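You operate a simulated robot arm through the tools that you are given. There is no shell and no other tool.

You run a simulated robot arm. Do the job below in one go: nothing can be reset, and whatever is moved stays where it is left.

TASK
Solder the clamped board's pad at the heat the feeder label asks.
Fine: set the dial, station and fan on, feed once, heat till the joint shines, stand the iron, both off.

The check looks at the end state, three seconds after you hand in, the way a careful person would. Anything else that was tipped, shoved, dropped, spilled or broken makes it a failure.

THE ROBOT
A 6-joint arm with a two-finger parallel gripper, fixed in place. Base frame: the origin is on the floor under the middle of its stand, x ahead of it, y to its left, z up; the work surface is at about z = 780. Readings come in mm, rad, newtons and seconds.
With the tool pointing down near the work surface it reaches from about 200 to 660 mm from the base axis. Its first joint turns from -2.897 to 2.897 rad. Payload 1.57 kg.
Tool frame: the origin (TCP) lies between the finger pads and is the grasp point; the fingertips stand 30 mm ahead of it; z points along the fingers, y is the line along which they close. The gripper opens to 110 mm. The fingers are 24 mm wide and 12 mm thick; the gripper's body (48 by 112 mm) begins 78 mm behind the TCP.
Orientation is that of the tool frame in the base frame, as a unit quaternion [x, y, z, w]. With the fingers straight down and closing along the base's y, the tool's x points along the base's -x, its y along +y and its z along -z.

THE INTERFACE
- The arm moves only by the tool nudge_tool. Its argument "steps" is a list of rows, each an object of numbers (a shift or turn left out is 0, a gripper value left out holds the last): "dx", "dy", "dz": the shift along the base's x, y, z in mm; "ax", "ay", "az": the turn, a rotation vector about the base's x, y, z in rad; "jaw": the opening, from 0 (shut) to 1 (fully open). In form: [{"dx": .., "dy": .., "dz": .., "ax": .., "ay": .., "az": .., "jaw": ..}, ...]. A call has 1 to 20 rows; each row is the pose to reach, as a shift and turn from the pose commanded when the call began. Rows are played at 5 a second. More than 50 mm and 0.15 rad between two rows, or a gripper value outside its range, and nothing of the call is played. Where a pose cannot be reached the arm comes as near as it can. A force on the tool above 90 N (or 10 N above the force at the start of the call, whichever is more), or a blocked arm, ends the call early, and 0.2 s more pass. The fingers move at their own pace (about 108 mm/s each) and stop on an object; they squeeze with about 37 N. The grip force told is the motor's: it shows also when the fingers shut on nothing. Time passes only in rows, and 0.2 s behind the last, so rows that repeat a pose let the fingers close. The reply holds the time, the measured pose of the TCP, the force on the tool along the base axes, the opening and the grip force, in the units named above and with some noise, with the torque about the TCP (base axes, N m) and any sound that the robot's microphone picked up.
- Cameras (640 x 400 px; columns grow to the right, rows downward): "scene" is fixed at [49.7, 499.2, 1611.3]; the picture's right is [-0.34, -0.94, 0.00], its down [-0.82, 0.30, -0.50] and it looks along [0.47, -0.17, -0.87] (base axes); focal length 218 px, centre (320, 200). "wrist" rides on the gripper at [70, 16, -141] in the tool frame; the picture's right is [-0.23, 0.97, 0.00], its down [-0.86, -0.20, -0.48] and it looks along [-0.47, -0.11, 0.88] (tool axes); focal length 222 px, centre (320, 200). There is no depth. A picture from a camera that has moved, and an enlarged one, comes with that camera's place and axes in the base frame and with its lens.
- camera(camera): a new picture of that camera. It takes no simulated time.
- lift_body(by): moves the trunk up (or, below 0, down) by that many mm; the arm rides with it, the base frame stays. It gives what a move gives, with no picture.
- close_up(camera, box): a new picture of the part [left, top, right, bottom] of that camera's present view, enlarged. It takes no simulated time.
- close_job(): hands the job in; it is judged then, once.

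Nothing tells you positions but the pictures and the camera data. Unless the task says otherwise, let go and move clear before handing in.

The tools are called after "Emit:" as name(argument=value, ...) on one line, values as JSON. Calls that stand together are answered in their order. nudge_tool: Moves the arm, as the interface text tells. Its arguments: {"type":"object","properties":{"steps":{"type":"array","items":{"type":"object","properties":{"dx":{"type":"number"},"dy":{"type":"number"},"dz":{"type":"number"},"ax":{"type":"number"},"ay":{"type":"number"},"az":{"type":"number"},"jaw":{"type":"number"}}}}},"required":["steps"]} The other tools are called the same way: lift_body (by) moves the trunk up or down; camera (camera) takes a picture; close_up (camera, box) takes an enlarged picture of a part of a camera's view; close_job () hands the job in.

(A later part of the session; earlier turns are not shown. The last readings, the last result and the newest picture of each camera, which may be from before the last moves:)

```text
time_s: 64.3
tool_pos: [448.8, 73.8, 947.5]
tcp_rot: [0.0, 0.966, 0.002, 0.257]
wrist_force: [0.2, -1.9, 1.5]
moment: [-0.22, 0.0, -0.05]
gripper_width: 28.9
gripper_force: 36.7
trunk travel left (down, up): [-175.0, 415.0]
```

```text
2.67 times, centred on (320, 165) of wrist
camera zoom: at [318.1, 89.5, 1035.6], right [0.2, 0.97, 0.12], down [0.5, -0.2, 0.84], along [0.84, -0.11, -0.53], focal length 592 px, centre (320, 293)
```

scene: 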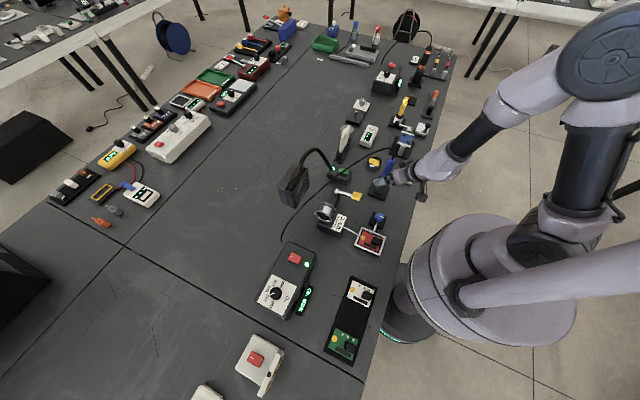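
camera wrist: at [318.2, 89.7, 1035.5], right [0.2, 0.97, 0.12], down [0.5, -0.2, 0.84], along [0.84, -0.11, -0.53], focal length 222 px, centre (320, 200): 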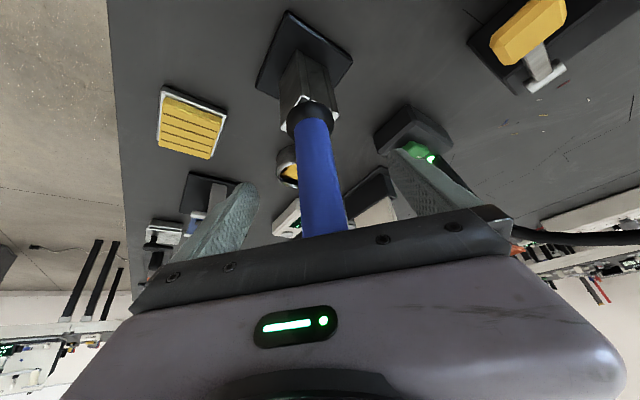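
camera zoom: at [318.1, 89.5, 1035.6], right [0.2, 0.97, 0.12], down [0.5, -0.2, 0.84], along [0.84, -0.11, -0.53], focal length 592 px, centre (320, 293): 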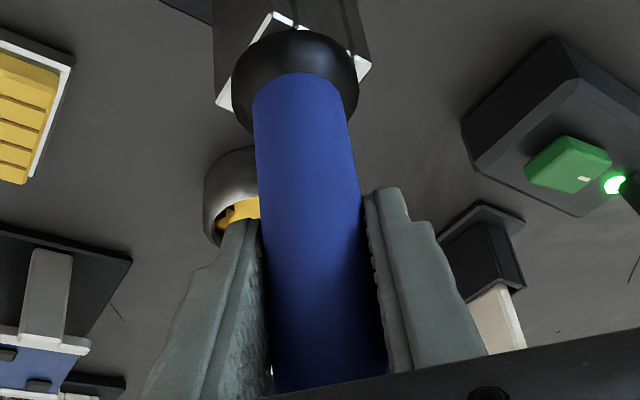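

I'm holding the handle firmly (28.9 mm). I'll lift straight up slowly out of the stand.

Emit:
nudge_tool(steps=[{"dz": 5}, {"dz": 12}, {"dz": 22}, {"dz": 34}, {"dz": 46}, {"dz": 60}, {"dz": 60}])

Emit:
camera(camera="scene")

Emit:
close_up(camera="scene", box=[350, 130, 430, 210])

Emit:
camera(camera="wrist")

```text
time_s: 65.9
tool_pos: [448.2, 75.7, 1008.7]
tcp_rot: [-0.001, 0.966, 0.002, 0.258]
wrist_force: [-0.1, 0.6, -1.4]
moment: [0.0, 0.04, -0.01]
gripper_width: 28.5
gripper_force: 36.7
trunk travel left (down, up): [-175.0, 415.0]
```

```text
taken
```

scene: 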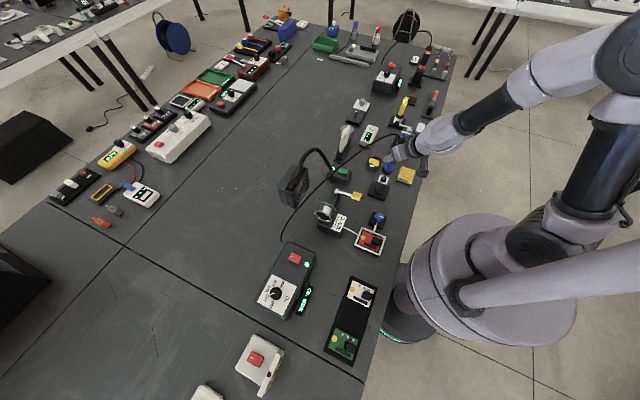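

```text
5.00 times, centred on (390, 170) of scene
camera zoom: at [49.7, 499.2, 1611.3], right [-0.34, -0.94, 0.0], down [-0.82, 0.3, -0.5], along [0.47, -0.17, -0.87], focal length 1090 px, centre (-30, 350)
```

zoom: 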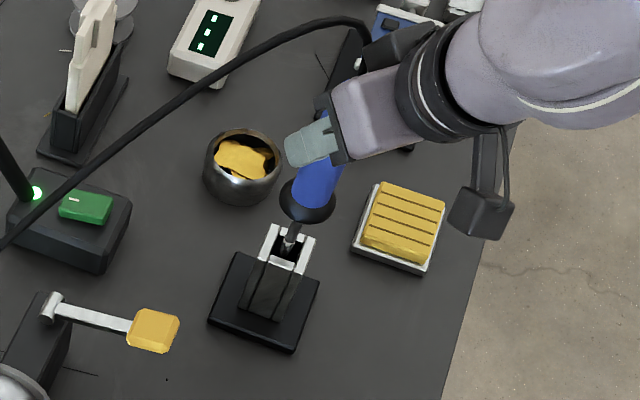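

```text
taken
camera wrist: at [318.8, 89.3, 1096.3], right [0.2, 0.97, 0.12], down [0.5, -0.2, 0.84], along [0.84, -0.11, -0.53], focal length 222 px, centre (320, 200)
```

wrist: 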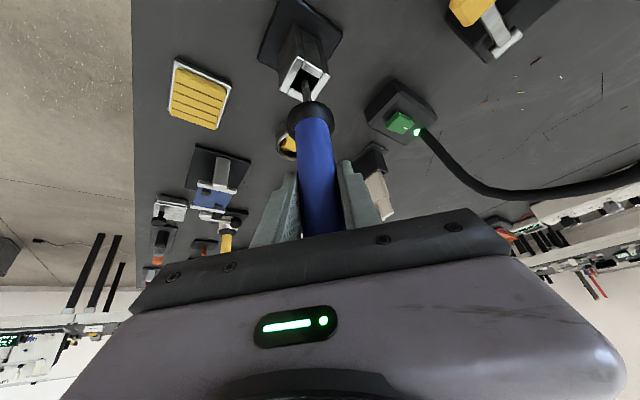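

The iron is coming out cleanly. I'll lift another 45 mm and look for the tip.

Emit:
nudge_tool(steps=[{"dz": 12}, {"dz": 24}, {"dz": 36}, {"dz": 45}, {"dz": 45}])

Emit:
close_up(camera="scene", box=[350, 130, 430, 210])

Emit:
close_up(camera="wrist", box=[240, 0, 400, 160])

```text
time_s: 67.1
tool_pos: [448.0, 74.7, 1052.9]
tcp_rot: [0.0, 0.966, 0.002, 0.258]
wrist_force: [-0.8, 1.0, -0.9]
moment: [-0.01, -0.02, 0.01]
gripper_width: 28.4
gripper_force: 37.2
trunk travel left (down, up): [-175.0, 415.0]
```

```text
5.00 times, centred on (390, 170) of scene
camera zoom: at [49.7, 499.2, 1611.3], right [-0.34, -0.94, 0.0], down [-0.82, 0.3, -0.5], along [0.47, -0.17, -0.87], focal length 1090 px, centre (-30, 350)
```

zoom: 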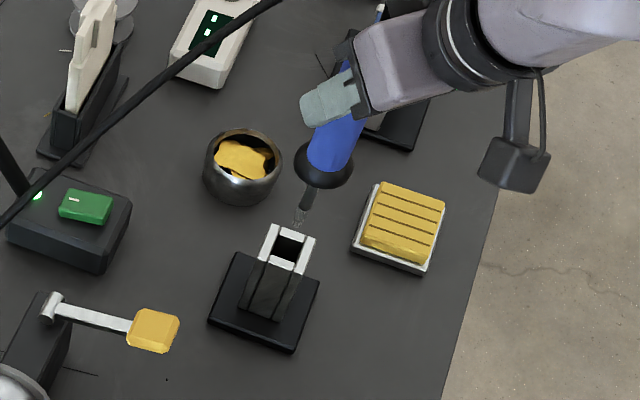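

```text
2.50 times, centred on (320, 80) of wrist
camera zoom: at [318.2, 89.7, 1140.6], right [0.2, 0.97, 0.12], down [0.5, -0.2, 0.84], along [0.84, -0.11, -0.53], focal length 555 px, centre (320, 500)
```

zoom: 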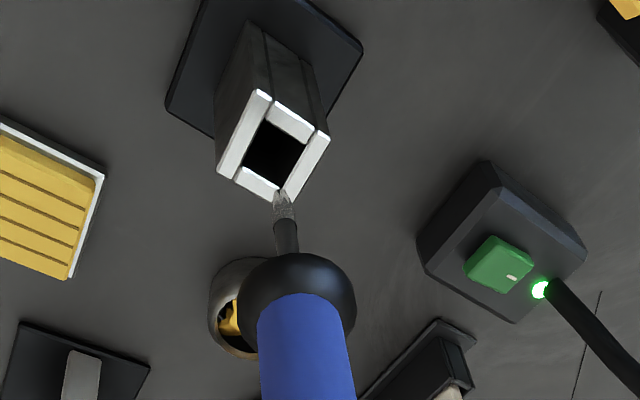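

The tip is clear of the stand, about 149 mm below the grip point. I'll carry the iron along an outward curve to a spot about 65 mm above the pad at (271, 241).

Emit:
nudge_tool(steps=[{"dx": -16, "dy": 22, "dz": 10}, {"dx": -33, "dy": 45, "dz": 20}, {"dx": -48, "dy": 68, "dz": 20}, {"dx": -63, "dy": 91, "dz": 20}, {"dx": -80, "dy": 108, "dz": 20}, {"dx": -98, "dy": 125, "dz": 15}, {"dx": -118, "dy": 138, "dz": 5}, {"dx": -138, "dy": 150, "dz": -5}, {"dx": -158, "dy": 159, "dz": -20}, {"dx": -177, "dy": 167, "dz": -35}, {"dx": -177, "dy": 167, "dz": -35}])

Emit:
camera(camera="scene")

Emit:
camera(camera="wrist")

Emit:
close_up(camera="wrist", box=[230, 0, 390, 130])

```text
time_s: 69.5
tool_pos: [268.5, 241.5, 1016.5]
tcp_rot: [-0.002, 0.966, 0.002, 0.258]
wrist_force: [0.7, 0.6, -1.6]
moment: [0.0, 0.02, -0.01]
gripper_width: 28.6
gripper_force: 36.9
trunk travel left (down, up): [-175.0, 415.0]
```

```text
taken
```

scene: 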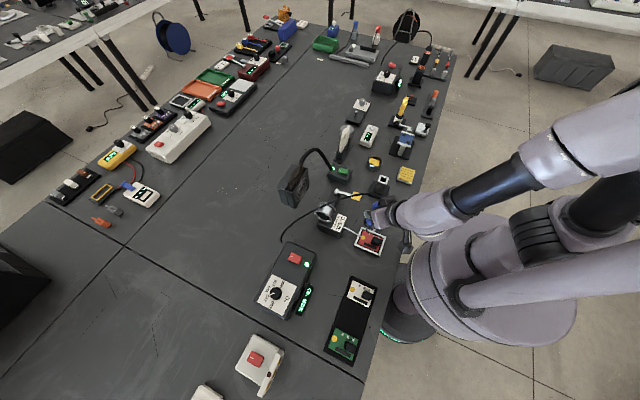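

```text
taken
camera wrist: at [140.3, 255.2, 1104.7], right [0.19, 0.97, 0.12], down [0.5, -0.2, 0.84], along [0.84, -0.1, -0.53], focal length 222 px, centre (320, 200)
```

wrist: 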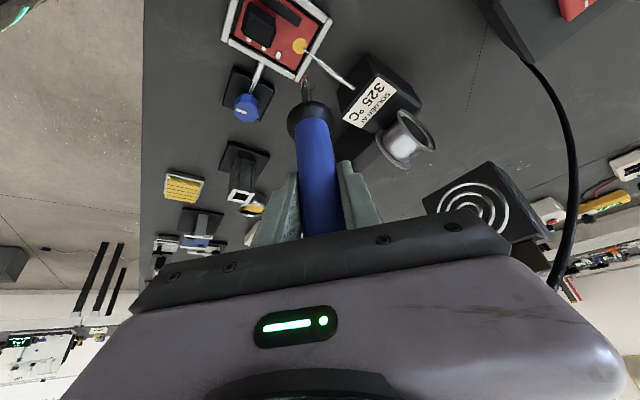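

```text
3.08 times, centred on (310, 65) of wrist
camera zoom: at [140.3, 255.2, 1104.7], right [0.19, 0.97, 0.12], down [0.5, -0.2, 0.84], along [0.84, -0.1, -0.53], focal length 684 px, centre (351, 615)
```

zoom: 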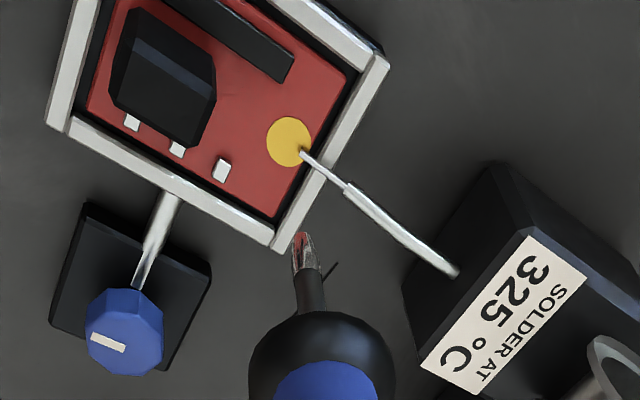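

The tip is right above the pad, with the wire end lying on the pad's edge. I'll lower to about 10 mm above it and check.

Emit:
nudge_tool(steps=[{"dx": 0.5, "dy": 1, "dz": -14}, {"dx": 0.8, "dy": 1.3, "dz": -28}, {"dx": 0.8, "dy": 1.3, "dz": -42}, {"dx": 0.8, "dy": 1.3, "dz": -55}, {"dx": 0.8, "dy": 1.3, "dz": -55}])

Emit:
close_up(camera="wrist", box=[250, 30, 370, 130])

Emit:
close_up(camera="scene", box=[330, 205, 410, 265])

```text
time_s: 70.7
tool_pos: [271.9, 243.0, 963.4]
tcp_rot: [0.0, 0.966, 0.001, 0.258]
wrist_force: [0.1, -0.4, -1.7]
moment: [-0.01, -0.02, 0.01]
gripper_width: 28.7
gripper_force: 37.0
trunk travel left (down, up): [-175.0, 415.0]
```

```text
4.00 times, centred on (310, 80) of wrist
camera zoom: at [141.9, 257.1, 1049.8], right [0.2, 0.97, 0.12], down [0.5, -0.2, 0.84], along [0.84, -0.11, -0.53], focal length 888 px, centre (360, 680)
```

zoom: 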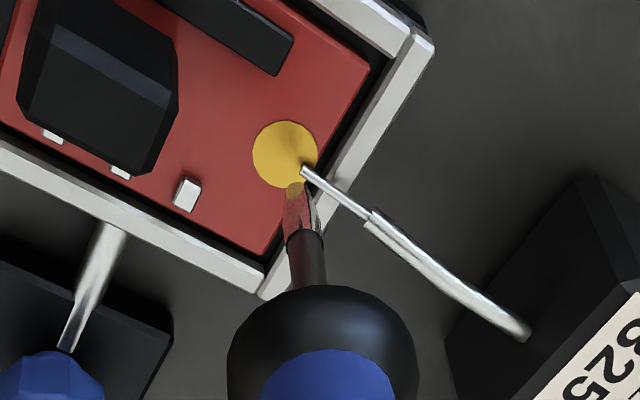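

```text
6.67 times, centred on (370, 235) of scene
camera zoom: at [49.7, 499.2, 1611.3], right [-0.34, -0.94, 0.0], down [-0.82, 0.3, -0.5], along [0.47, -0.17, -0.87], focal length 1453 px, centre (-13, -33)
```

zoom: 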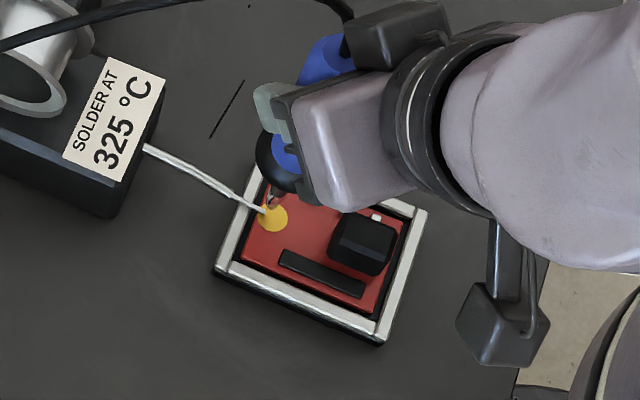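

The tip is about 12 mm above the pad, between its centre and the wire end. I'll lower gently in 2–3 mm steps.

Emit:
nudge_tool(steps=[{"dz": -3}, {"dz": -5}, {"dz": -7}, {"dz": -8.5}, {"dz": -8.5}])

Emit:
close_up(camera="wrist", box=[270, 40, 350, 100])

Emit:
close_up(camera="scene", box=[340, 215, 400, 260])

```text
time_s: 71.9
tool_pos: [271.8, 242.5, 953.8]
tcp_rot: [0.0, 0.966, 0.002, 0.258]
wrist_force: [-0.2, -0.8, -1.4]
moment: [0.0, -0.02, 0.0]
gripper_width: 28.7
gripper_force: 36.4
trunk travel left (down, up): [-175.0, 415.0]
```

```text
6.67 times, centred on (310, 70) of wrist
camera zoom: at [141.8, 257.7, 1041.5], right [0.2, 0.97, 0.12], down [0.5, -0.2, 0.84], along [0.84, -0.11, -0.53], focal length 1481 px, centre (387, 1067)
```

zoom: 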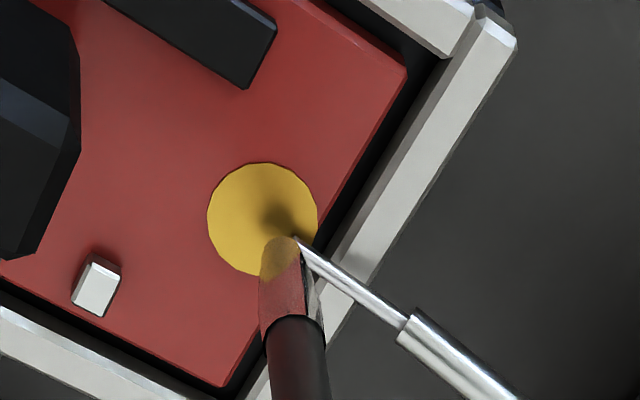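

```text
8.89 times, centred on (370, 238) of scene
camera zoom: at [49.7, 499.2, 1611.3], right [-0.34, -0.94, 0.0], down [-0.82, 0.3, -0.5], along [0.47, -0.17, -0.87], focal length 1938 px, centre (-124, -133)
```

zoom: 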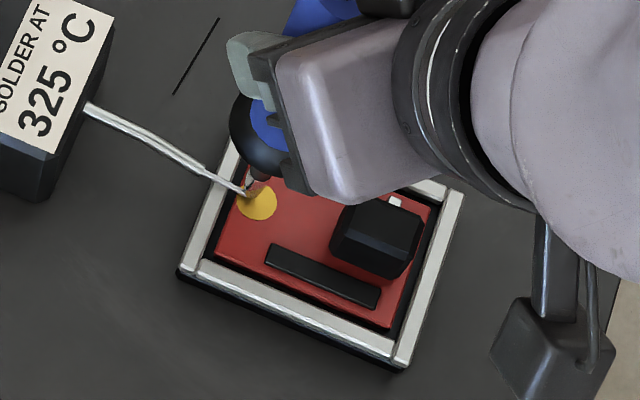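

Emit:
nudge_tool(steps=[{"dx": 1, "dy": 0.8, "dz": -1}, {"dx": 1, "dy": 0.8, "dz": -2.5}, {"dx": 1, "dy": 0.8, "dz": -4}, {"dx": 1, "dy": 0.8, "dz": -4}])

Emit:
close_up(camera="wrist", box=[270, 40, 350, 100])

Emit:
close_up(camera="scene", box=[340, 215, 400, 260])

```text
time_s: 72.9
tool_pos: [273.6, 243.5, 949.8]
tcp_rot: [0.0, 0.966, 0.001, 0.257]
wrist_force: [-0.1, 0.3, -1.8]
moment: [-0.03, 0.01, 0.04]
gripper_width: 28.9
gripper_force: 36.9
trunk travel left (down, up): [-175.0, 415.0]
```

```text
6.67 times, centred on (310, 70) of wrist
camera zoom: at [143.5, 258.3, 1038.0], right [0.2, 0.97, 0.12], down [0.5, -0.2, 0.84], along [0.84, -0.11, -0.53], focal length 1481 px, centre (387, 1067)
```

zoom: 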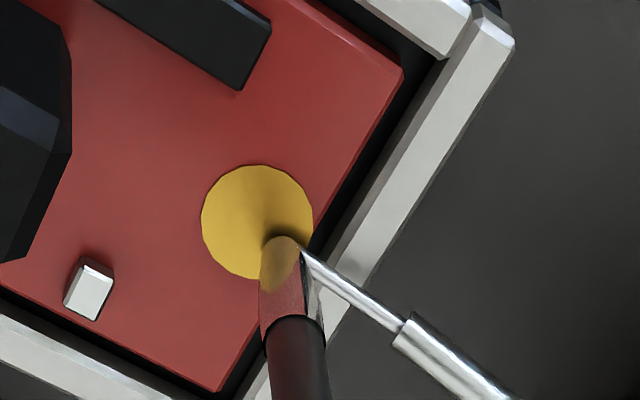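

```text
8.89 times, centred on (370, 238) of scene
camera zoom: at [49.7, 499.2, 1611.3], right [-0.34, -0.94, 0.0], down [-0.82, 0.3, -0.5], along [0.47, -0.17, -0.87], focal length 1938 px, centre (-124, -133)
```

zoom: 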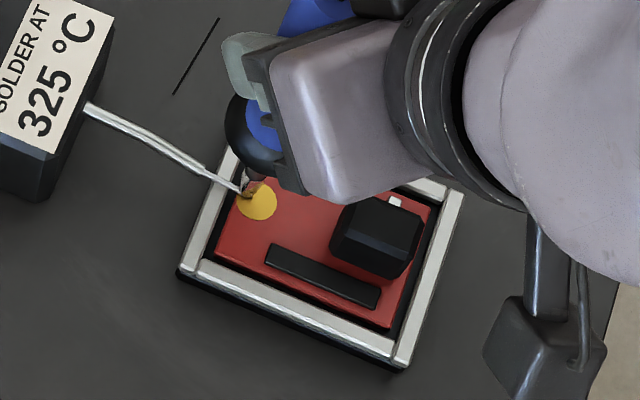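

Emit:
nudge_tool(steps=[{"dz": -1}, {"dz": -2}, {"dz": -3}, {"dz": -3}])

Emit:
close_up(camera="wrist", box=[270, 40, 350, 100])

Emit:
close_up(camera="scene", box=[340, 215, 400, 260])

```text
time_s: 73.9
tool_pos: [272.4, 243.4, 947.5]
tcp_rot: [0.0, 0.966, 0.002, 0.259]
wrist_force: [-1.2, 1.2, 10.5]
moment: [0.19, 0.15, -0.01]
gripper_width: 28.6
gripper_force: 37.1
trunk travel left (down, up): [-175.0, 415.0]
```

```text
6.67 times, centred on (310, 70) of wrist
camera zoom: at [142.8, 258.4, 1035.4], right [0.2, 0.97, 0.12], down [0.5, -0.2, 0.84], along [0.84, -0.11, -0.53], focal length 1481 px, centre (387, 1067)
```

zoom: 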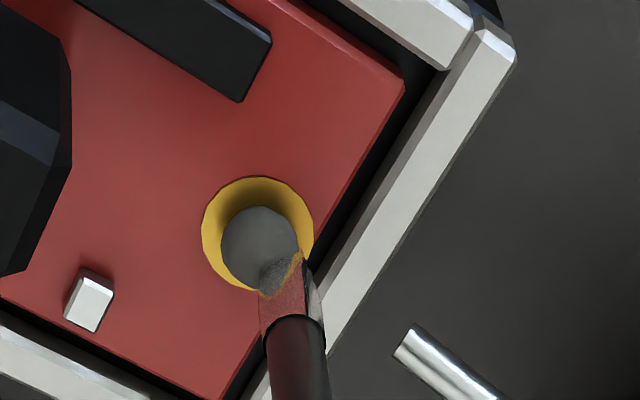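

```text
8.89 times, centred on (370, 238) of scene
camera zoom: at [49.7, 499.2, 1611.3], right [-0.34, -0.94, 0.0], down [-0.82, 0.3, -0.5], along [0.47, -0.17, -0.87], focal length 1938 px, centre (-124, -133)
```

zoom: 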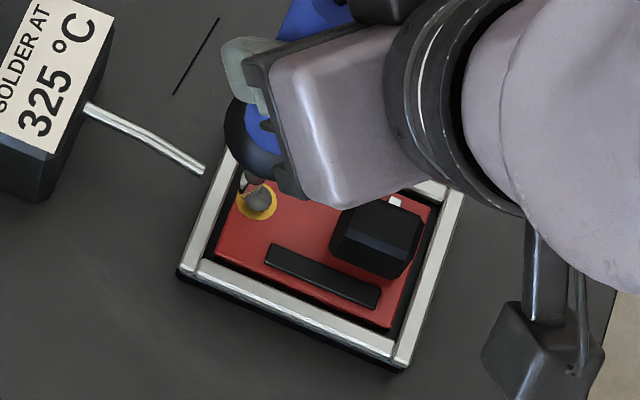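

The wire has melted into a dull grey blob and the tip is in contact (about 12 N). I'll ease the pressure slightly and hold, watching for the joint to shine.

Emit:
nudge_tool(steps=[{"dz": 0.5}, {"dz": 0.5}, {"dz": 0.5}])

Emit:
close_up(camera="wrist", box=[270, 40, 350, 100])

Emit:
close_up(camera="scene", box=[340, 215, 400, 260])

```text
time_s: 74.7
tool_pos: [272.5, 242.9, 946.3]
tcp_rot: [0.0, 0.966, 0.002, 0.258]
wrist_force: [1.1, 2.5, 4.9]
moment: [0.47, -0.15, -0.01]
gripper_width: 28.9
gripper_force: 37.3
trunk travel left (down, up): [-175.0, 415.0]
```

```text
6.67 times, centred on (310, 70) of wrist
camera zoom: at [143.0, 258.1, 1035.5], right [0.2, 0.97, 0.12], down [0.5, -0.2, 0.84], along [0.84, -0.11, -0.53], focal length 1481 px, centre (387, 1067)
```

zoom: 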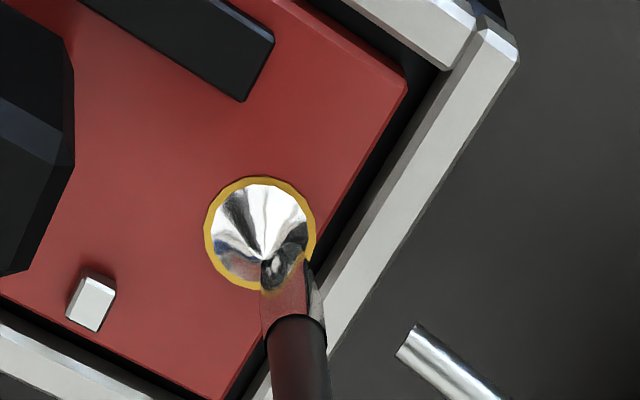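

```text
8.89 times, centred on (370, 238) of scene
camera zoom: at [49.7, 499.2, 1611.3], right [-0.34, -0.94, 0.0], down [-0.82, 0.3, -0.5], along [0.47, -0.17, -0.87], focal length 1938 px, centre (-124, -133)
```

zoom: 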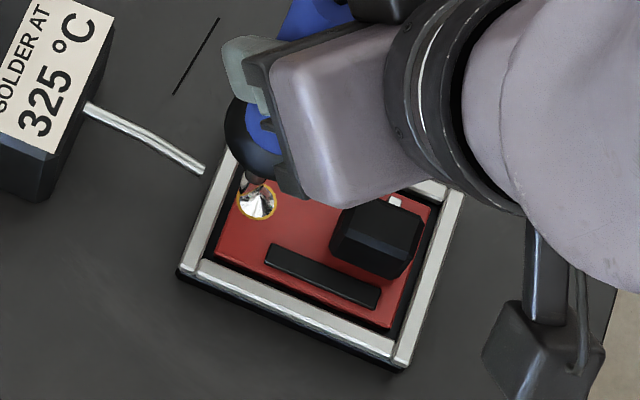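

The joint is shining. I'll lift the iron off straight away.

Emit:
nudge_tool(steps=[{"dz": 12}, {"dz": 28}, {"dz": 46}, {"dx": -1, "dy": -1, "dz": 60}, {"dx": -1.8, "dy": -2.1, "dz": 70}, {"dx": -1.8, "dy": -2.1, "dz": 70}])

Emit:
camera(camera="wrist")

Emit:
close_up(camera="wrist", box=[230, 0, 390, 130])

Emit:
close_up(camera="scene", box=[340, 215, 400, 260])

```text
time_s: 76.1
tool_pos: [270.5, 240.0, 1018.7]
tcp_rot: [0.0, 0.966, 0.002, 0.258]
wrist_force: [1.0, -0.3, -1.8]
moment: [0.0, 0.0, -0.02]
gripper_width: 28.4
gripper_force: 37.3
trunk travel left (down, up): [-175.0, 415.0]
```

```text
taken
camera wrist: at [140.4, 255.7, 1105.4], right [0.2, 0.97, 0.12], down [0.5, -0.2, 0.84], along [0.84, -0.11, -0.53], focal length 222 px, centre (320, 200)
```

wrist: 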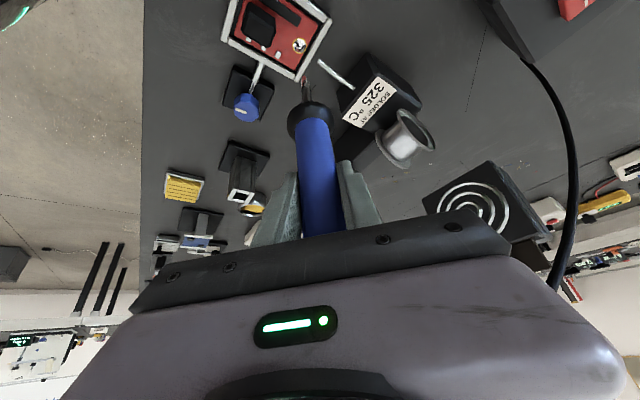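

```text
3.08 times, centred on (310, 65) of wrist
camera zoom: at [140.4, 255.7, 1105.4], right [0.2, 0.97, 0.12], down [0.5, -0.2, 0.84], along [0.84, -0.11, -0.53], focal length 684 px, centre (351, 615)
```

zoom: 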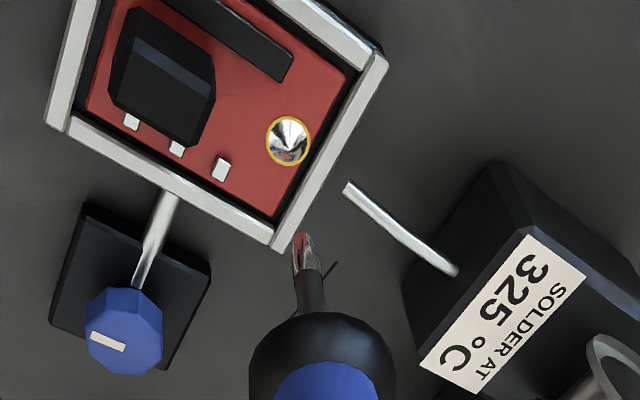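

```text
8.89 times, centred on (370, 238) of scene
camera zoom: at [49.7, 499.2, 1611.3], right [-0.34, -0.94, 0.0], down [-0.82, 0.3, -0.5], along [0.47, -0.17, -0.87], focal length 1938 px, centre (-124, -133)
```

zoom: 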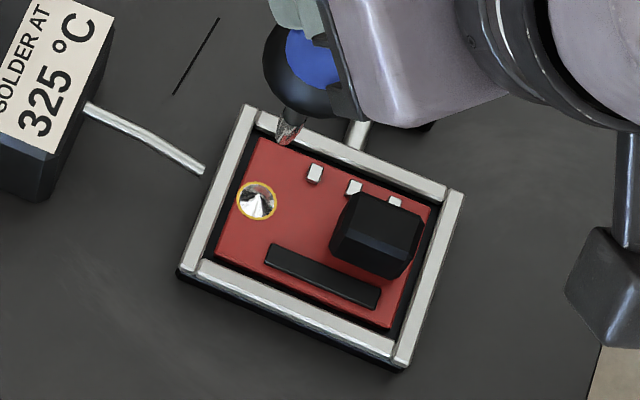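

The joint stays shiny and the iron sits unchanged in the grip. I'll take it back along the same path to above the stand.

Emit:
nudge_tool(steps=[{"dx": 19, "dy": -8, "dz": 15}, {"dx": 39, "dy": -17, "dz": 30}, {"dx": 59, "dy": -29, "dz": 40}, {"dx": 79, "dy": -42, "dz": 50}, {"dx": 97, "dy": -59, "dz": 55}, {"dx": 114, "dy": -76, "dz": 55}, {"dx": 129, "dy": -99, "dz": 55}, {"dx": 144, "dy": -122, "dz": 55}, {"dx": 161, "dy": -145, "dz": 45}, {"dx": 177, "dy": -167, "dz": 35}, {"dx": 177, "dy": -167, "dz": 35}, {"dx": 177, "dy": -167, "dz": 35}])

Emit:
close_up(camera="wrist", box=[240, 0, 400, 160])

Emit:
close_up(camera="scene", box=[350, 130, 430, 210])

```text
time_s: 78.7
tool_pos: [447.7, 74.1, 1051.8]
tcp_rot: [-0.001, 0.966, 0.001, 0.257]
wrist_force: [-1.0, 0.2, -2.0]
moment: [-0.02, -0.01, 0.0]
gripper_width: 28.6
gripper_force: 36.8
trunk travel left (down, up): [-175.0, 415.0]
```

```text
2.50 times, centred on (320, 80) of wrist
camera zoom: at [317.1, 88.6, 1139.9], right [0.2, 0.97, 0.12], down [0.5, -0.2, 0.84], along [0.84, -0.11, -0.53], focal length 555 px, centre (320, 500)
```

zoom: 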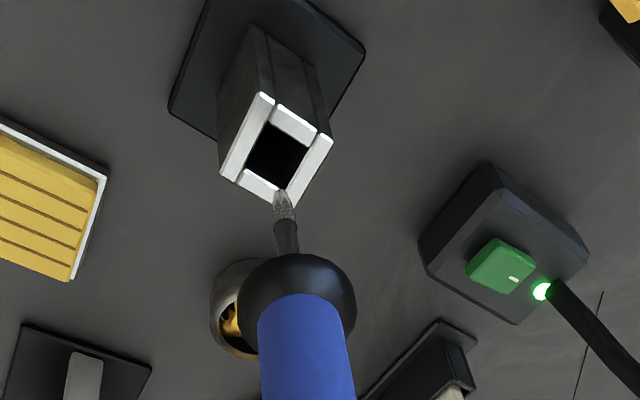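

```text
5.00 times, centred on (390, 170) of scene
camera zoom: at [49.7, 499.2, 1611.3], right [-0.34, -0.94, 0.0], down [-0.82, 0.3, -0.5], along [0.47, -0.17, -0.87], focal length 1090 px, centre (-30, 350)
```

zoom: 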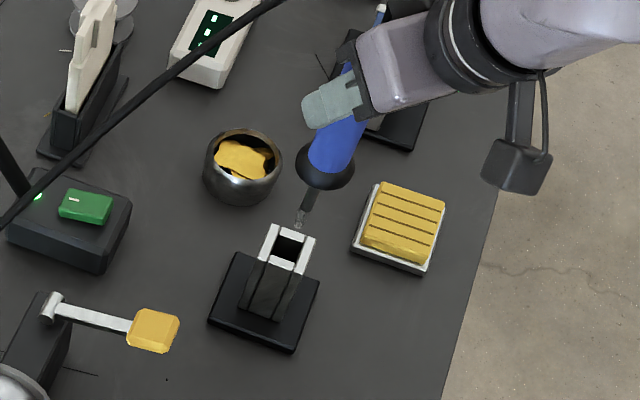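

The view matches the one from when I lifted the iron out, so alignment holds. I'll lower it straight back into the stand, first by 60 mm.

Emit:
nudge_tool(steps=[{"dz": -14}, {"dz": -28}, {"dz": -40}, {"dz": -52}, {"dz": -62}, {"dz": -62}])

Emit:
close_up(camera="wrist", box=[240, 20, 400, 180])

Emit:
close_up(camera="scene", box=[350, 130, 430, 210])

```text
time_s: 80.1
tool_pos: [448.3, 74.0, 991.2]
tcp_rot: [0.0, 0.966, 0.001, 0.258]
wrist_force: [-0.3, -0.5, -1.6]
moment: [-0.02, -0.02, 0.01]
gripper_width: 28.5
gripper_force: 37.0
trunk travel left (down, up): [-175.0, 415.0]
```

```text
2.50 times, centred on (320, 100) of wrist
camera zoom: at [318.6, 89.5, 1078.8], right [0.2, 0.97, 0.12], down [0.5, -0.2, 0.84], along [0.84, -0.11, -0.53], focal length 555 px, centre (320, 450)
```

zoom: 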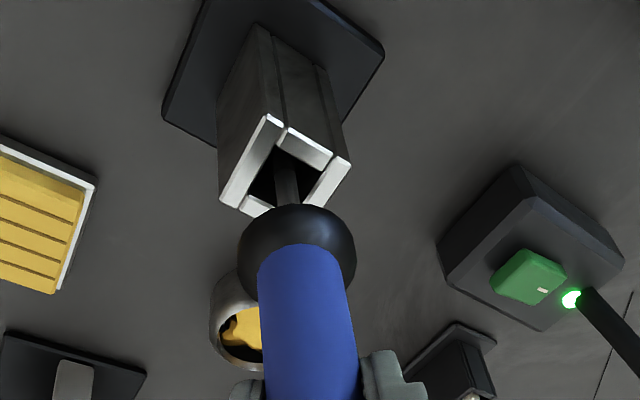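

```text
5.00 times, centred on (390, 170) of scene
camera zoom: at [49.7, 499.2, 1611.3], right [-0.34, -0.94, 0.0], down [-0.82, 0.3, -0.5], along [0.47, -0.17, -0.87], focal length 1090 px, centre (-30, 350)
```

zoom: 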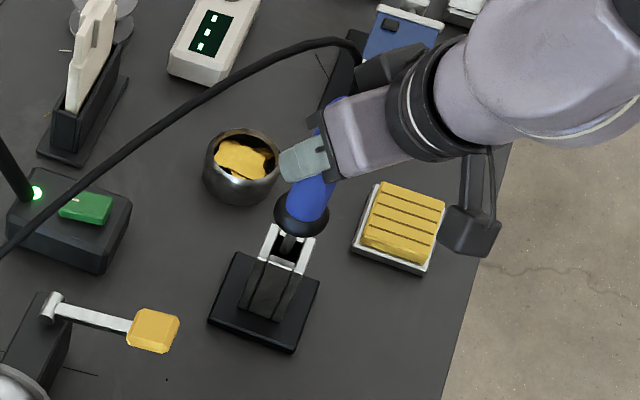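

Emit:
nudge_tool(steps=[{"dz": -10}, {"dz": -20}, {"dz": -30}, {"dz": -36}, {"dz": -40}, {"dz": -42}, {"dz": -42}])

Emit:
close_up(camera="wrist", box=[270, 60, 370, 240])

Emit:
close_up(camera="scene", box=[350, 130, 430, 210])

```text
time_s: 81.7
tool_pos: [448.0, 74.8, 948.2]
tcp_rot: [0.0, 0.966, 0.001, 0.258]
wrist_force: [-0.5, 0.4, -2.0]
moment: [-0.01, -0.01, 0.03]
gripper_width: 28.8
gripper_force: 37.5
trunk travel left (down, up): [-175.0, 415.0]
```

```text
2.22 times, centred on (320, 150) of wrist
camera zoom: at [318.3, 89.6, 1036.5], right [0.2, 0.97, 0.12], down [0.5, -0.2, 0.84], along [0.84, -0.11, -0.53], focal length 494 px, centre (320, 311)
```

zoom: 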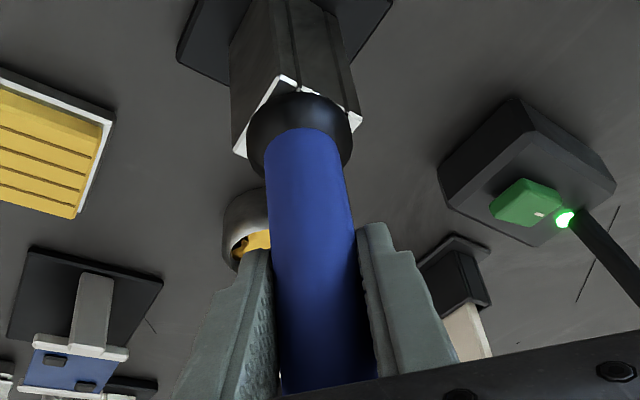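

```text
5.00 times, centred on (390, 170) of scene
camera zoom: at [49.7, 499.2, 1611.3], right [-0.34, -0.94, 0.0], down [-0.82, 0.3, -0.5], along [0.47, -0.17, -0.87], focal length 1090 px, centre (-30, 350)
```

zoom: 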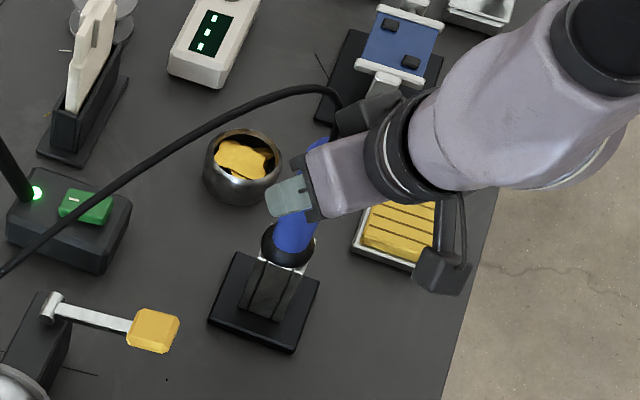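

Emit:
nudge_tool(steps=[{"dz": -1}, {"dz": -1.5}, {"dz": -1.5}])

```text
time_s: 82.5
tool_pos: [448.4, 74.3, 948.5]
tcp_rot: [0.0, 0.966, 0.002, 0.259]
wrist_force: [0.7, 4.7, 4.8]
moment: [0.19, 0.04, 0.02]
gripper_width: 28.7
gripper_force: 37.3
trunk travel left (down, up): [-175.0, 415.0]
```

The iron is resting in the stand. I'll open the jaws gently and check it before backing off.

Emit:
nudge_tool(steps=[{"dz": 0.5, "jaw": 0.29}, {"dz": 0.5, "jaw": 0.33}, {"dz": 0.5, "jaw": 0.42}, {"dz": 0.5, "jaw": 0.6}, {"dz": 0.5, "jaw": 0.8}, {"dz": 0.5, "jaw": 1}, {"dz": 0.5, "jaw": 1}])

Emit:
close_up(camera="wrist", box=[240, 60, 400, 240])

Emit:
close_up(camera="scene", box=[350, 130, 430, 210])

```text
time_s: 84.1
tool_pos: [448.8, 75.4, 947.7]
tcp_rot: [0.0, 0.966, 0.002, 0.258]
wrist_force: [0.2, 0.4, 1.0]
moment: [-0.03, -0.01, -0.01]
gripper_width: 110.1
gripper_force: 0.1
trunk travel left (down, up): [-175.0, 415.0]
```

```text
2.22 times, centred on (320, 150) of wrist
camera zoom: at [318.1, 89.1, 1035.9], right [0.2, 0.97, 0.12], down [0.5, -0.2, 0.84], along [0.84, -0.11, -0.53], focal length 494 px, centre (320, 311)
```

zoom: 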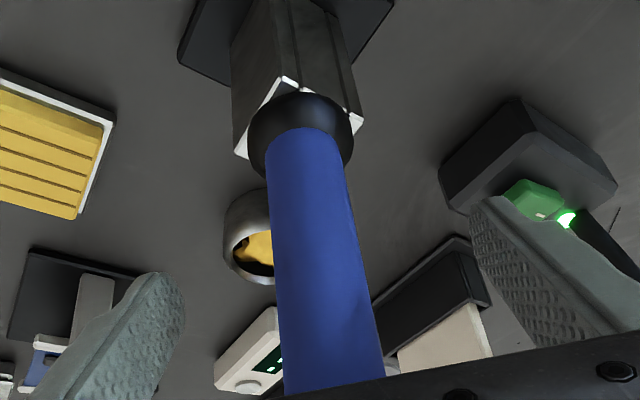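

```text
5.00 times, centred on (390, 170) of scene
camera zoom: at [49.7, 499.2, 1611.3], right [-0.34, -0.94, 0.0], down [-0.82, 0.3, -0.5], along [0.47, -0.17, -0.87], focal length 1090 px, centre (-30, 350)
```

zoom: 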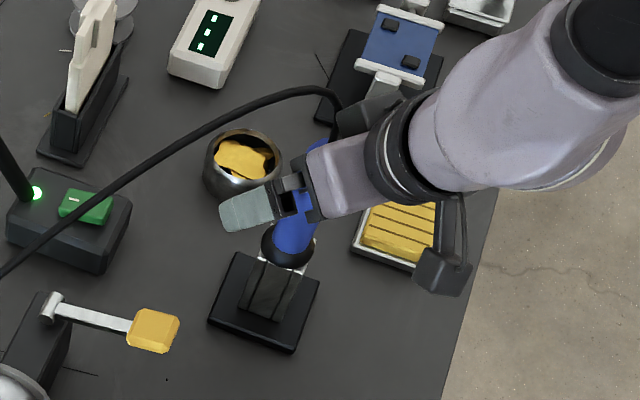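

The iron stands in its holder as at the start. I'll back away the way I came, then straighten the tool.

Emit:
nudge_tool(steps=[{"dx": -9}, {"dx": -21}, {"dx": -34, "dz": 3}, {"dx": -46, "dy": 4, "dz": 7}, {"dx": -52, "dy": 15, "dz": 15}, {"dx": -52, "dy": 15, "dz": 30}, {"dx": -50, "dy": 17, "dz": 50, "jaw": 0.5}, {"dx": -50, "dy": 20, "dz": 80, "ay": 0.06, "jaw": 0}, {"dx": -50, "dy": 25, "dz": 100, "ay": 0.18, "jaw": 0}, {"dx": -50, "dy": 25, "dz": 100, "ay": 0.3, "jaw": 0}, {"dx": -50, "dy": 25, "dz": 100, "ay": 0.42, "jaw": 0}, {"dx": -50, "dy": 25, "dz": 100, "ay": 0.523, "jaw": 0}, {"dx": -50, "dy": 25, "dz": 100, "ay": 0.523, "jaw": 0}])

Emit:
camera(camera="scene")

Emit:
close_up(camera="scene", box=[340, 130, 440, 260])

```text
time_s: 86.9
tool_pos: [397.8, 99.3, 1047.5]
tcp_rot: [0.0, 1.0, 0.002, -0.002]
wrist_force: [0.4, -0.1, -0.1]
moment: [0.01, 0.03, 0.0]
gripper_width: 0.0
gripper_force: 21.1
out of reach, approached as far as the arm can: row 8, 9
trunk travel left (down, up): [-175.0, 415.0]
```

```text
taken
```

scene: 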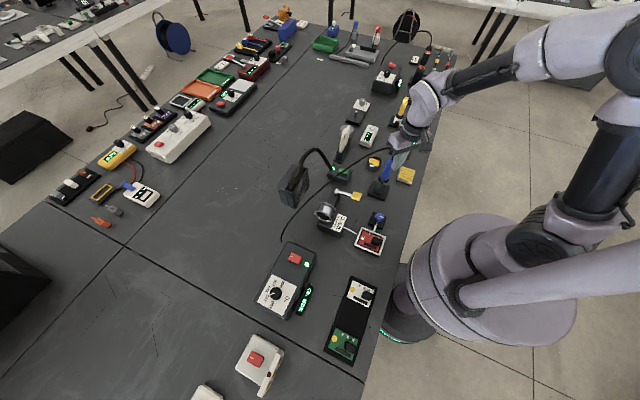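

```text
3.08 times, centred on (390, 195) of scene
camera zoom: at [49.7, 499.2, 1611.3], right [-0.34, -0.94, 0.0], down [-0.82, 0.3, -0.5], along [0.47, -0.17, -0.87], focal length 671 px, centre (105, 215)
```

zoom: 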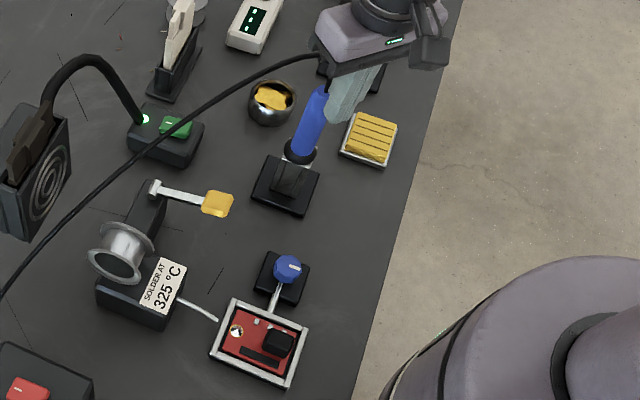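

The iron and cable are back in place. I'll raise the trunk back to its original height and go to the station switch to turn it off.

Emit:
lift_body(by=100)

Emit:
nudge_tool(steps=[{"dx": -16, "dy": 33}, {"dx": -32, "dy": 67}, {"dx": -48, "dy": 100}, {"dx": -64, "dy": 134}, {"dx": -80, "dy": 167}, {"dx": -98, "dy": 201}, {"dx": -106, "dy": 236}, {"dx": -114, "dy": 271, "dz": -10}, {"dx": -122, "dy": 306, "dz": -30}, {"dx": -130, "dy": 341, "dz": -60}, {"dx": -136, "dy": 371, "dz": -95}, {"dx": -142, "dy": 400, "dz": -130}, {"dx": -142, "dy": 402, "dz": -165}, {"dx": -142, "dy": 402, "dz": -187}, {"dx": -142, "dy": 402, "dz": -187}])

Emit:
camera(camera="wrist")

Emit:
close_up(camera="wrist", box=[240, 90, 400, 230])

Emit:
close_up(camera="scene", box=[240, 230, 320, 330])

```text
time_s: 88.2
tool_pos: [397.3, 100.0, 1146.8]
tcp_rot: [-0.001, 1.0, 0.002, 0.0]
wrist_force: [-0.2, 0.8, 0.6]
moment: [-0.01, 0.0, -0.04]
gripper_width: 0.2
gripper_force: 21.1
trunk travel left (down, up): [-275.0, 315.0]
```

```text
time_s: 91.4
tool_pos: [256.1, 502.4, 961.5]
tcp_rot: [0.001, 1.0, 0.002, -0.001]
wrist_force: [0.2, 1.0, -0.1]
moment: [0.0, 0.03, 0.02]
gripper_width: 0.0
gripper_force: 21.2
trunk travel left (down, up): [-275.0, 315.0]
```

```text
taken
camera wrist: at [188.3, 516.3, 1101.7], right [0.23, 0.97, 0.0], down [0.86, -0.2, 0.48], along [0.46, -0.11, -0.88], focal length 222 px, centre (320, 200)
```

wrist: 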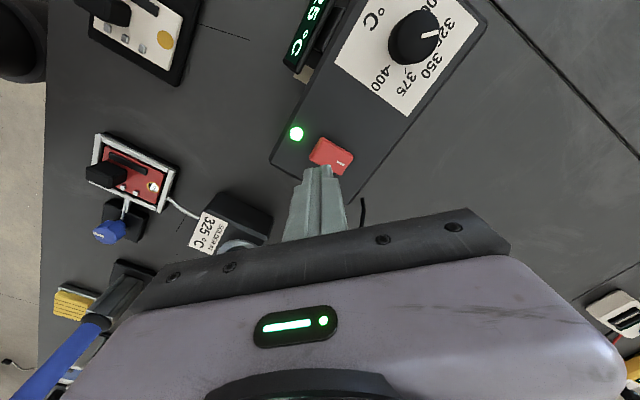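

```text
2.86 times, centred on (320, 160) of wrist
camera zoom: at [188.3, 516.3, 1101.7], right [0.23, 0.97, 0.0], down [0.86, -0.2, 0.48], along [0.46, -0.11, -0.88], focal length 635 px, centre (320, 314)
```

zoom: 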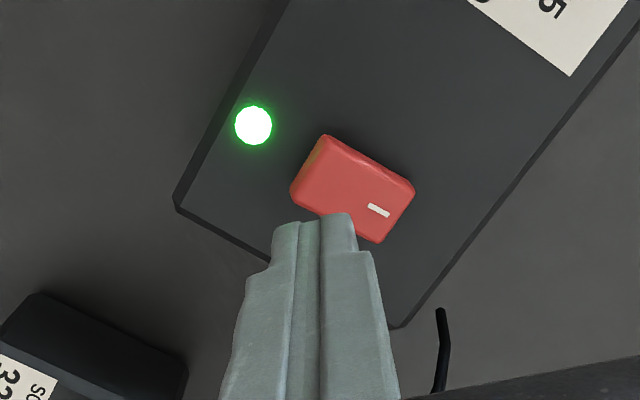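

```text
4.00 times, centred on (280, 280) of scene
camera zoom: at [49.7, 499.2, 1611.3], right [-0.34, -0.94, 0.0], down [-0.82, 0.3, -0.5], along [0.47, -0.17, -0.87], focal length 872 px, centre (480, -120)
```

zoom: 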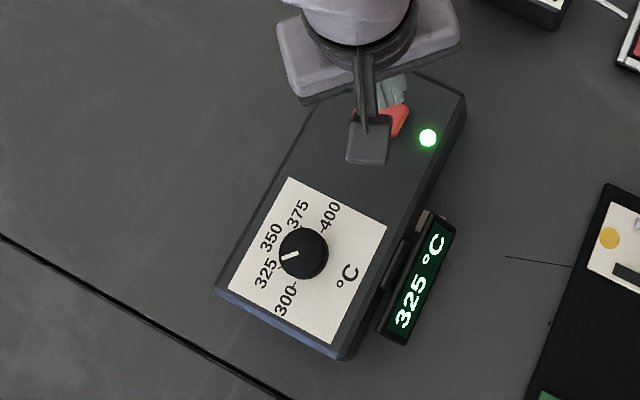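

The station is still at 325 °C and the tip lines up over the unmarked, now raised, end of the rocker. I'll descend and press it.

Emit:
nudge_tool(steps=[{"dx": -2, "dy": -1, "dz": -20}, {"dx": -2, "dy": -1, "dz": -40}, {"dx": -2, "dy": -1, "dz": -60}, {"dx": -2, "dy": -1, "dz": -63}, {"dx": -2, "dy": -1, "dz": -66}, {"dx": -2, "dy": -1, "dz": -68}, {"dx": -2, "dy": -1, "dz": -69}])

Emit:
close_up(camera="scene", box=[240, 230, 320, 330])

Emit:
close_up(camera="wrist", box=[240, 90, 400, 230])

```text
time_s: 93.0
tool_pos: [252.3, 499.2, 893.4]
tcp_rot: [0.0, 1.0, 0.003, -0.001]
wrist_force: [-7.6, -6.6, 19.7]
moment: [0.05, 0.02, 0.02]
gripper_width: 0.0
gripper_force: 21.4
trunk travel left (down, up): [-275.0, 315.0]
```

```text
4.00 times, centred on (280, 280) of scene
camera zoom: at [49.7, 499.2, 1611.3], right [-0.34, -0.94, 0.0], down [-0.82, 0.3, -0.5], along [0.47, -0.17, -0.87], focal length 872 px, centre (480, -120)
```

zoom: 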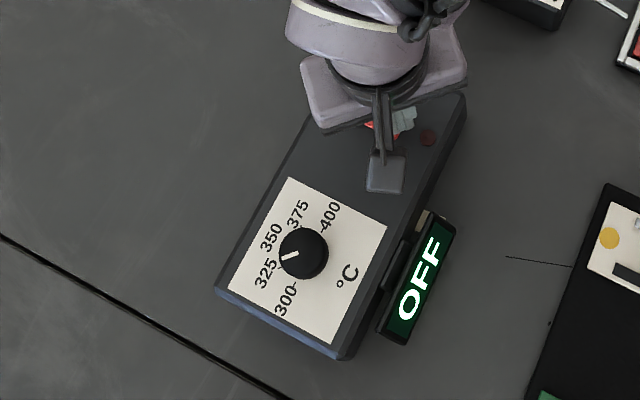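

```text
2.86 times, centred on (320, 160) of wrist
camera zoom: at [183.8, 514.0, 1035.1], right [0.23, 0.97, 0.01], down [0.86, -0.2, 0.48], along [0.47, -0.1, -0.88], focal length 635 px, centre (320, 314)
```

zoom: 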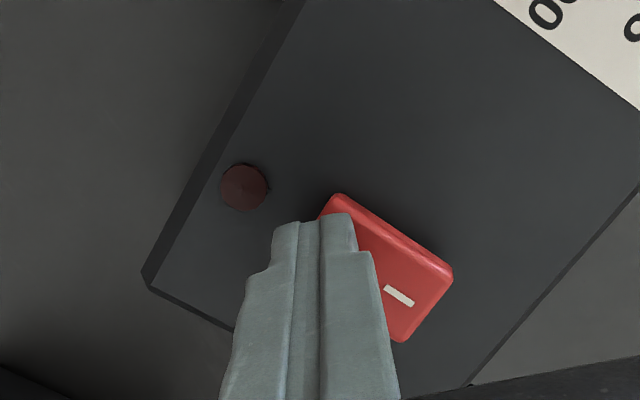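

The station shows OFF. I'll rise, cross over the cable and fan, and come down to view the fan switch.

Emit:
nudge_tool(steps=[{"dz": 20}, {"dz": 60}, {"dz": 105}, {"dz": 150}, {"dz": 195}, {"dz": 240}, {"dz": 280}, {"dx": 26, "dy": -26, "dz": 300}, {"dx": 54, "dy": -54, "dz": 300}, {"dx": 82, "dy": -82, "dz": 300}, {"dx": 110, "dy": -110, "dz": 300}, {"dx": 138, "dy": -138, "dz": 300}, {"dx": 166, "dy": -166, "dz": 300}, {"dx": 194, "dy": -194, "dz": 300}, {"dx": 222, "dy": -222, "dz": 300}, {"dx": 250, "dy": -250, "dz": 300}, {"dx": 278, "dy": -278, "dz": 300}, {"dx": 306, "dy": -306, "dz": 300}, {"dx": 311, "dy": -311, "dz": 300}])

Emit:
nudge_tool(steps=[{"dz": -40}, {"dz": -80}, {"dz": -120}, {"dz": -160}, {"dz": -200}, {"dz": -230}, {"dz": -230}])

Emit:
camera(camera="wrist")

Emit:
close_up(camera="wrist", box=[240, 90, 400, 230])

Emit:
close_up(camera="scene", box=[240, 230, 320, 330])

```text
time_s: 97.0
tool_pos: [567.0, 190.8, 1191.1]
tcp_rot: [-0.001, 1.0, 0.001, -0.001]
wrist_force: [0.2, -0.5, 0.2]
moment: [-0.04, -0.01, -0.03]
gripper_width: 0.0
gripper_force: 21.6
trunk travel left (down, up): [-275.0, 315.0]
```

```text
time_s: 98.6
tool_pos: [564.7, 189.0, 964.8]
tcp_rot: [0.0, 1.0, 0.002, -0.001]
wrist_force: [-1.1, -0.6, -0.3]
moment: [0.01, -0.01, -0.04]
gripper_width: 0.0
gripper_force: 21.4
trunk travel left (down, up): [-275.0, 315.0]
```

```text
taken
camera wrist: at [497.2, 203.5, 1106.2], right [0.23, 0.97, 0.0], down [0.86, -0.2, 0.48], along [0.47, -0.11, -0.88], focal length 222 px, centre (320, 200)
```

wrist: 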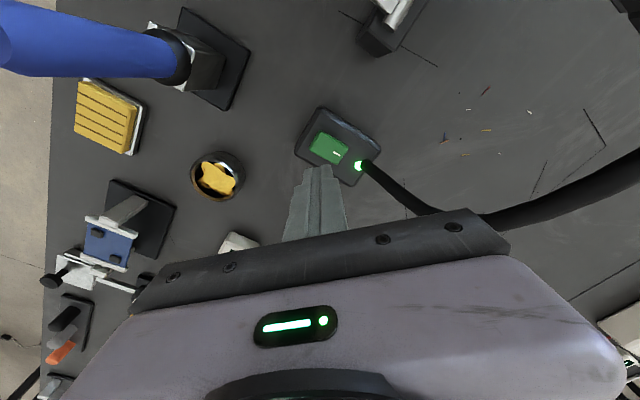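

```text
2.86 times, centred on (320, 160) of wrist
camera zoom: at [497.2, 203.5, 1106.2], right [0.23, 0.97, 0.0], down [0.86, -0.2, 0.48], along [0.47, -0.11, -0.88], focal length 635 px, centre (320, 314)
```

zoom: 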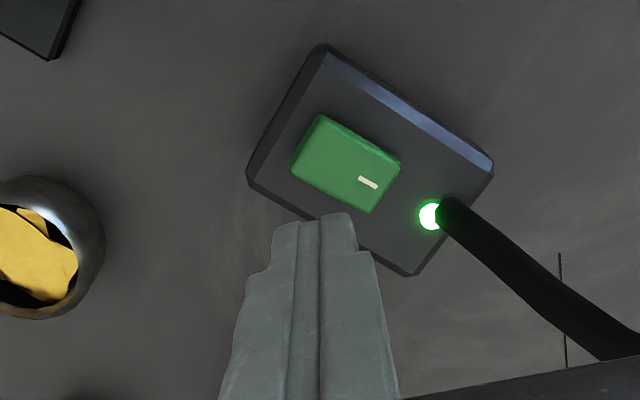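

```text
4.00 times, centred on (280, 280) of scene
camera zoom: at [49.7, 499.2, 1611.3], right [-0.34, -0.94, 0.0], down [-0.82, 0.3, -0.5], along [0.47, -0.17, -0.87], focal length 872 px, centre (480, -120)
```

zoom: 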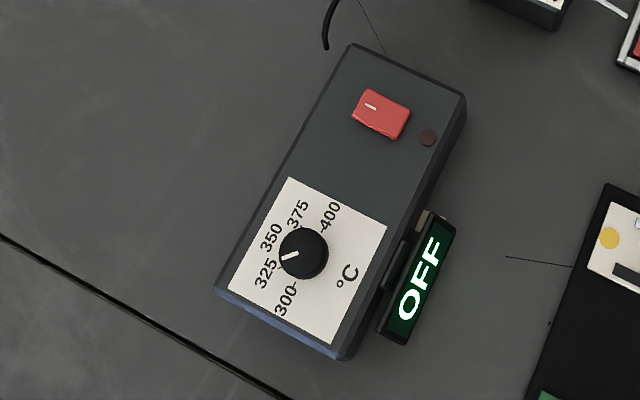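

The station is confirmed off with its switch back. The fan is still on, so I'll shift slightly toward the unmarked end of its rocker and press down.

Emit:
nudge_tool(steps=[{"dx": -5.5, "dy": -2, "dz": -30}, {"dx": -5.5, "dy": -2, "dz": -60}, {"dx": -5.5, "dy": -2, "dz": -85}, {"dx": -5.5, "dy": -2, "dz": -92}, {"dx": -5.5, "dy": -2, "dz": -96}, {"dx": -5.5, "dy": -2, "dz": -99}, {"dx": -5.5, "dy": -2, "dz": -102}, {"dx": -5.5, "dy": -2, "dz": -102}])

Emit:
close_up(camera="wrist", box=[240, 90, 400, 230])

Emit:
close_up(camera="scene", box=[270, 130, 370, 230])

```text
time_s: 100.4
tool_pos: [557.4, 185.9, 863.7]
tcp_rot: [0.0, 1.0, 0.003, 0.002]
wrist_force: [-4.5, -13.8, 39.3]
moment: [0.01, -0.29, -0.11]
gripper_width: 0.0
gripper_force: 21.2
trunk travel left (down, up): [-275.0, 315.0]
```

```text
2.86 times, centred on (320, 160) of wrist
camera zoom: at [488.9, 200.6, 1004.4], right [0.23, 0.97, 0.01], down [0.85, -0.2, 0.48], along [0.47, -0.1, -0.88], focal length 635 px, centre (320, 314)
```

zoom: 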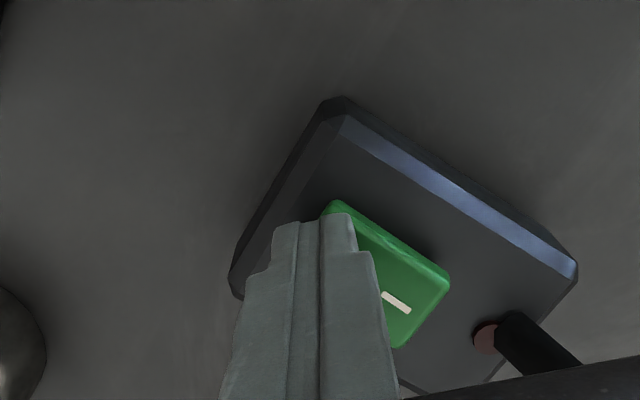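

```text
4.00 times, centred on (320, 180) of scene
camera zoom: at [49.7, 499.2, 1611.3], right [-0.34, -0.94, 0.0], down [-0.82, 0.3, -0.5], along [0.47, -0.17, -0.87], focal length 872 px, centre (320, 280)
```

zoom: 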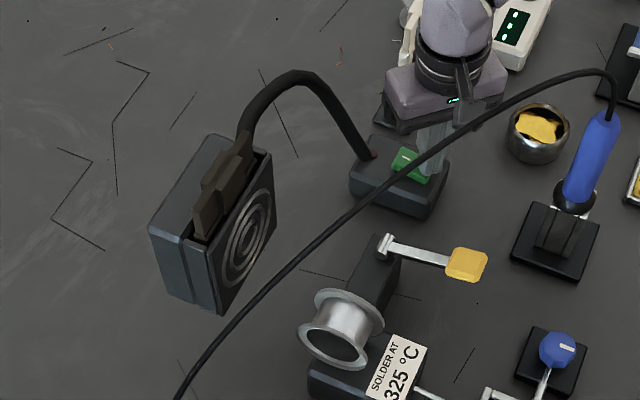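

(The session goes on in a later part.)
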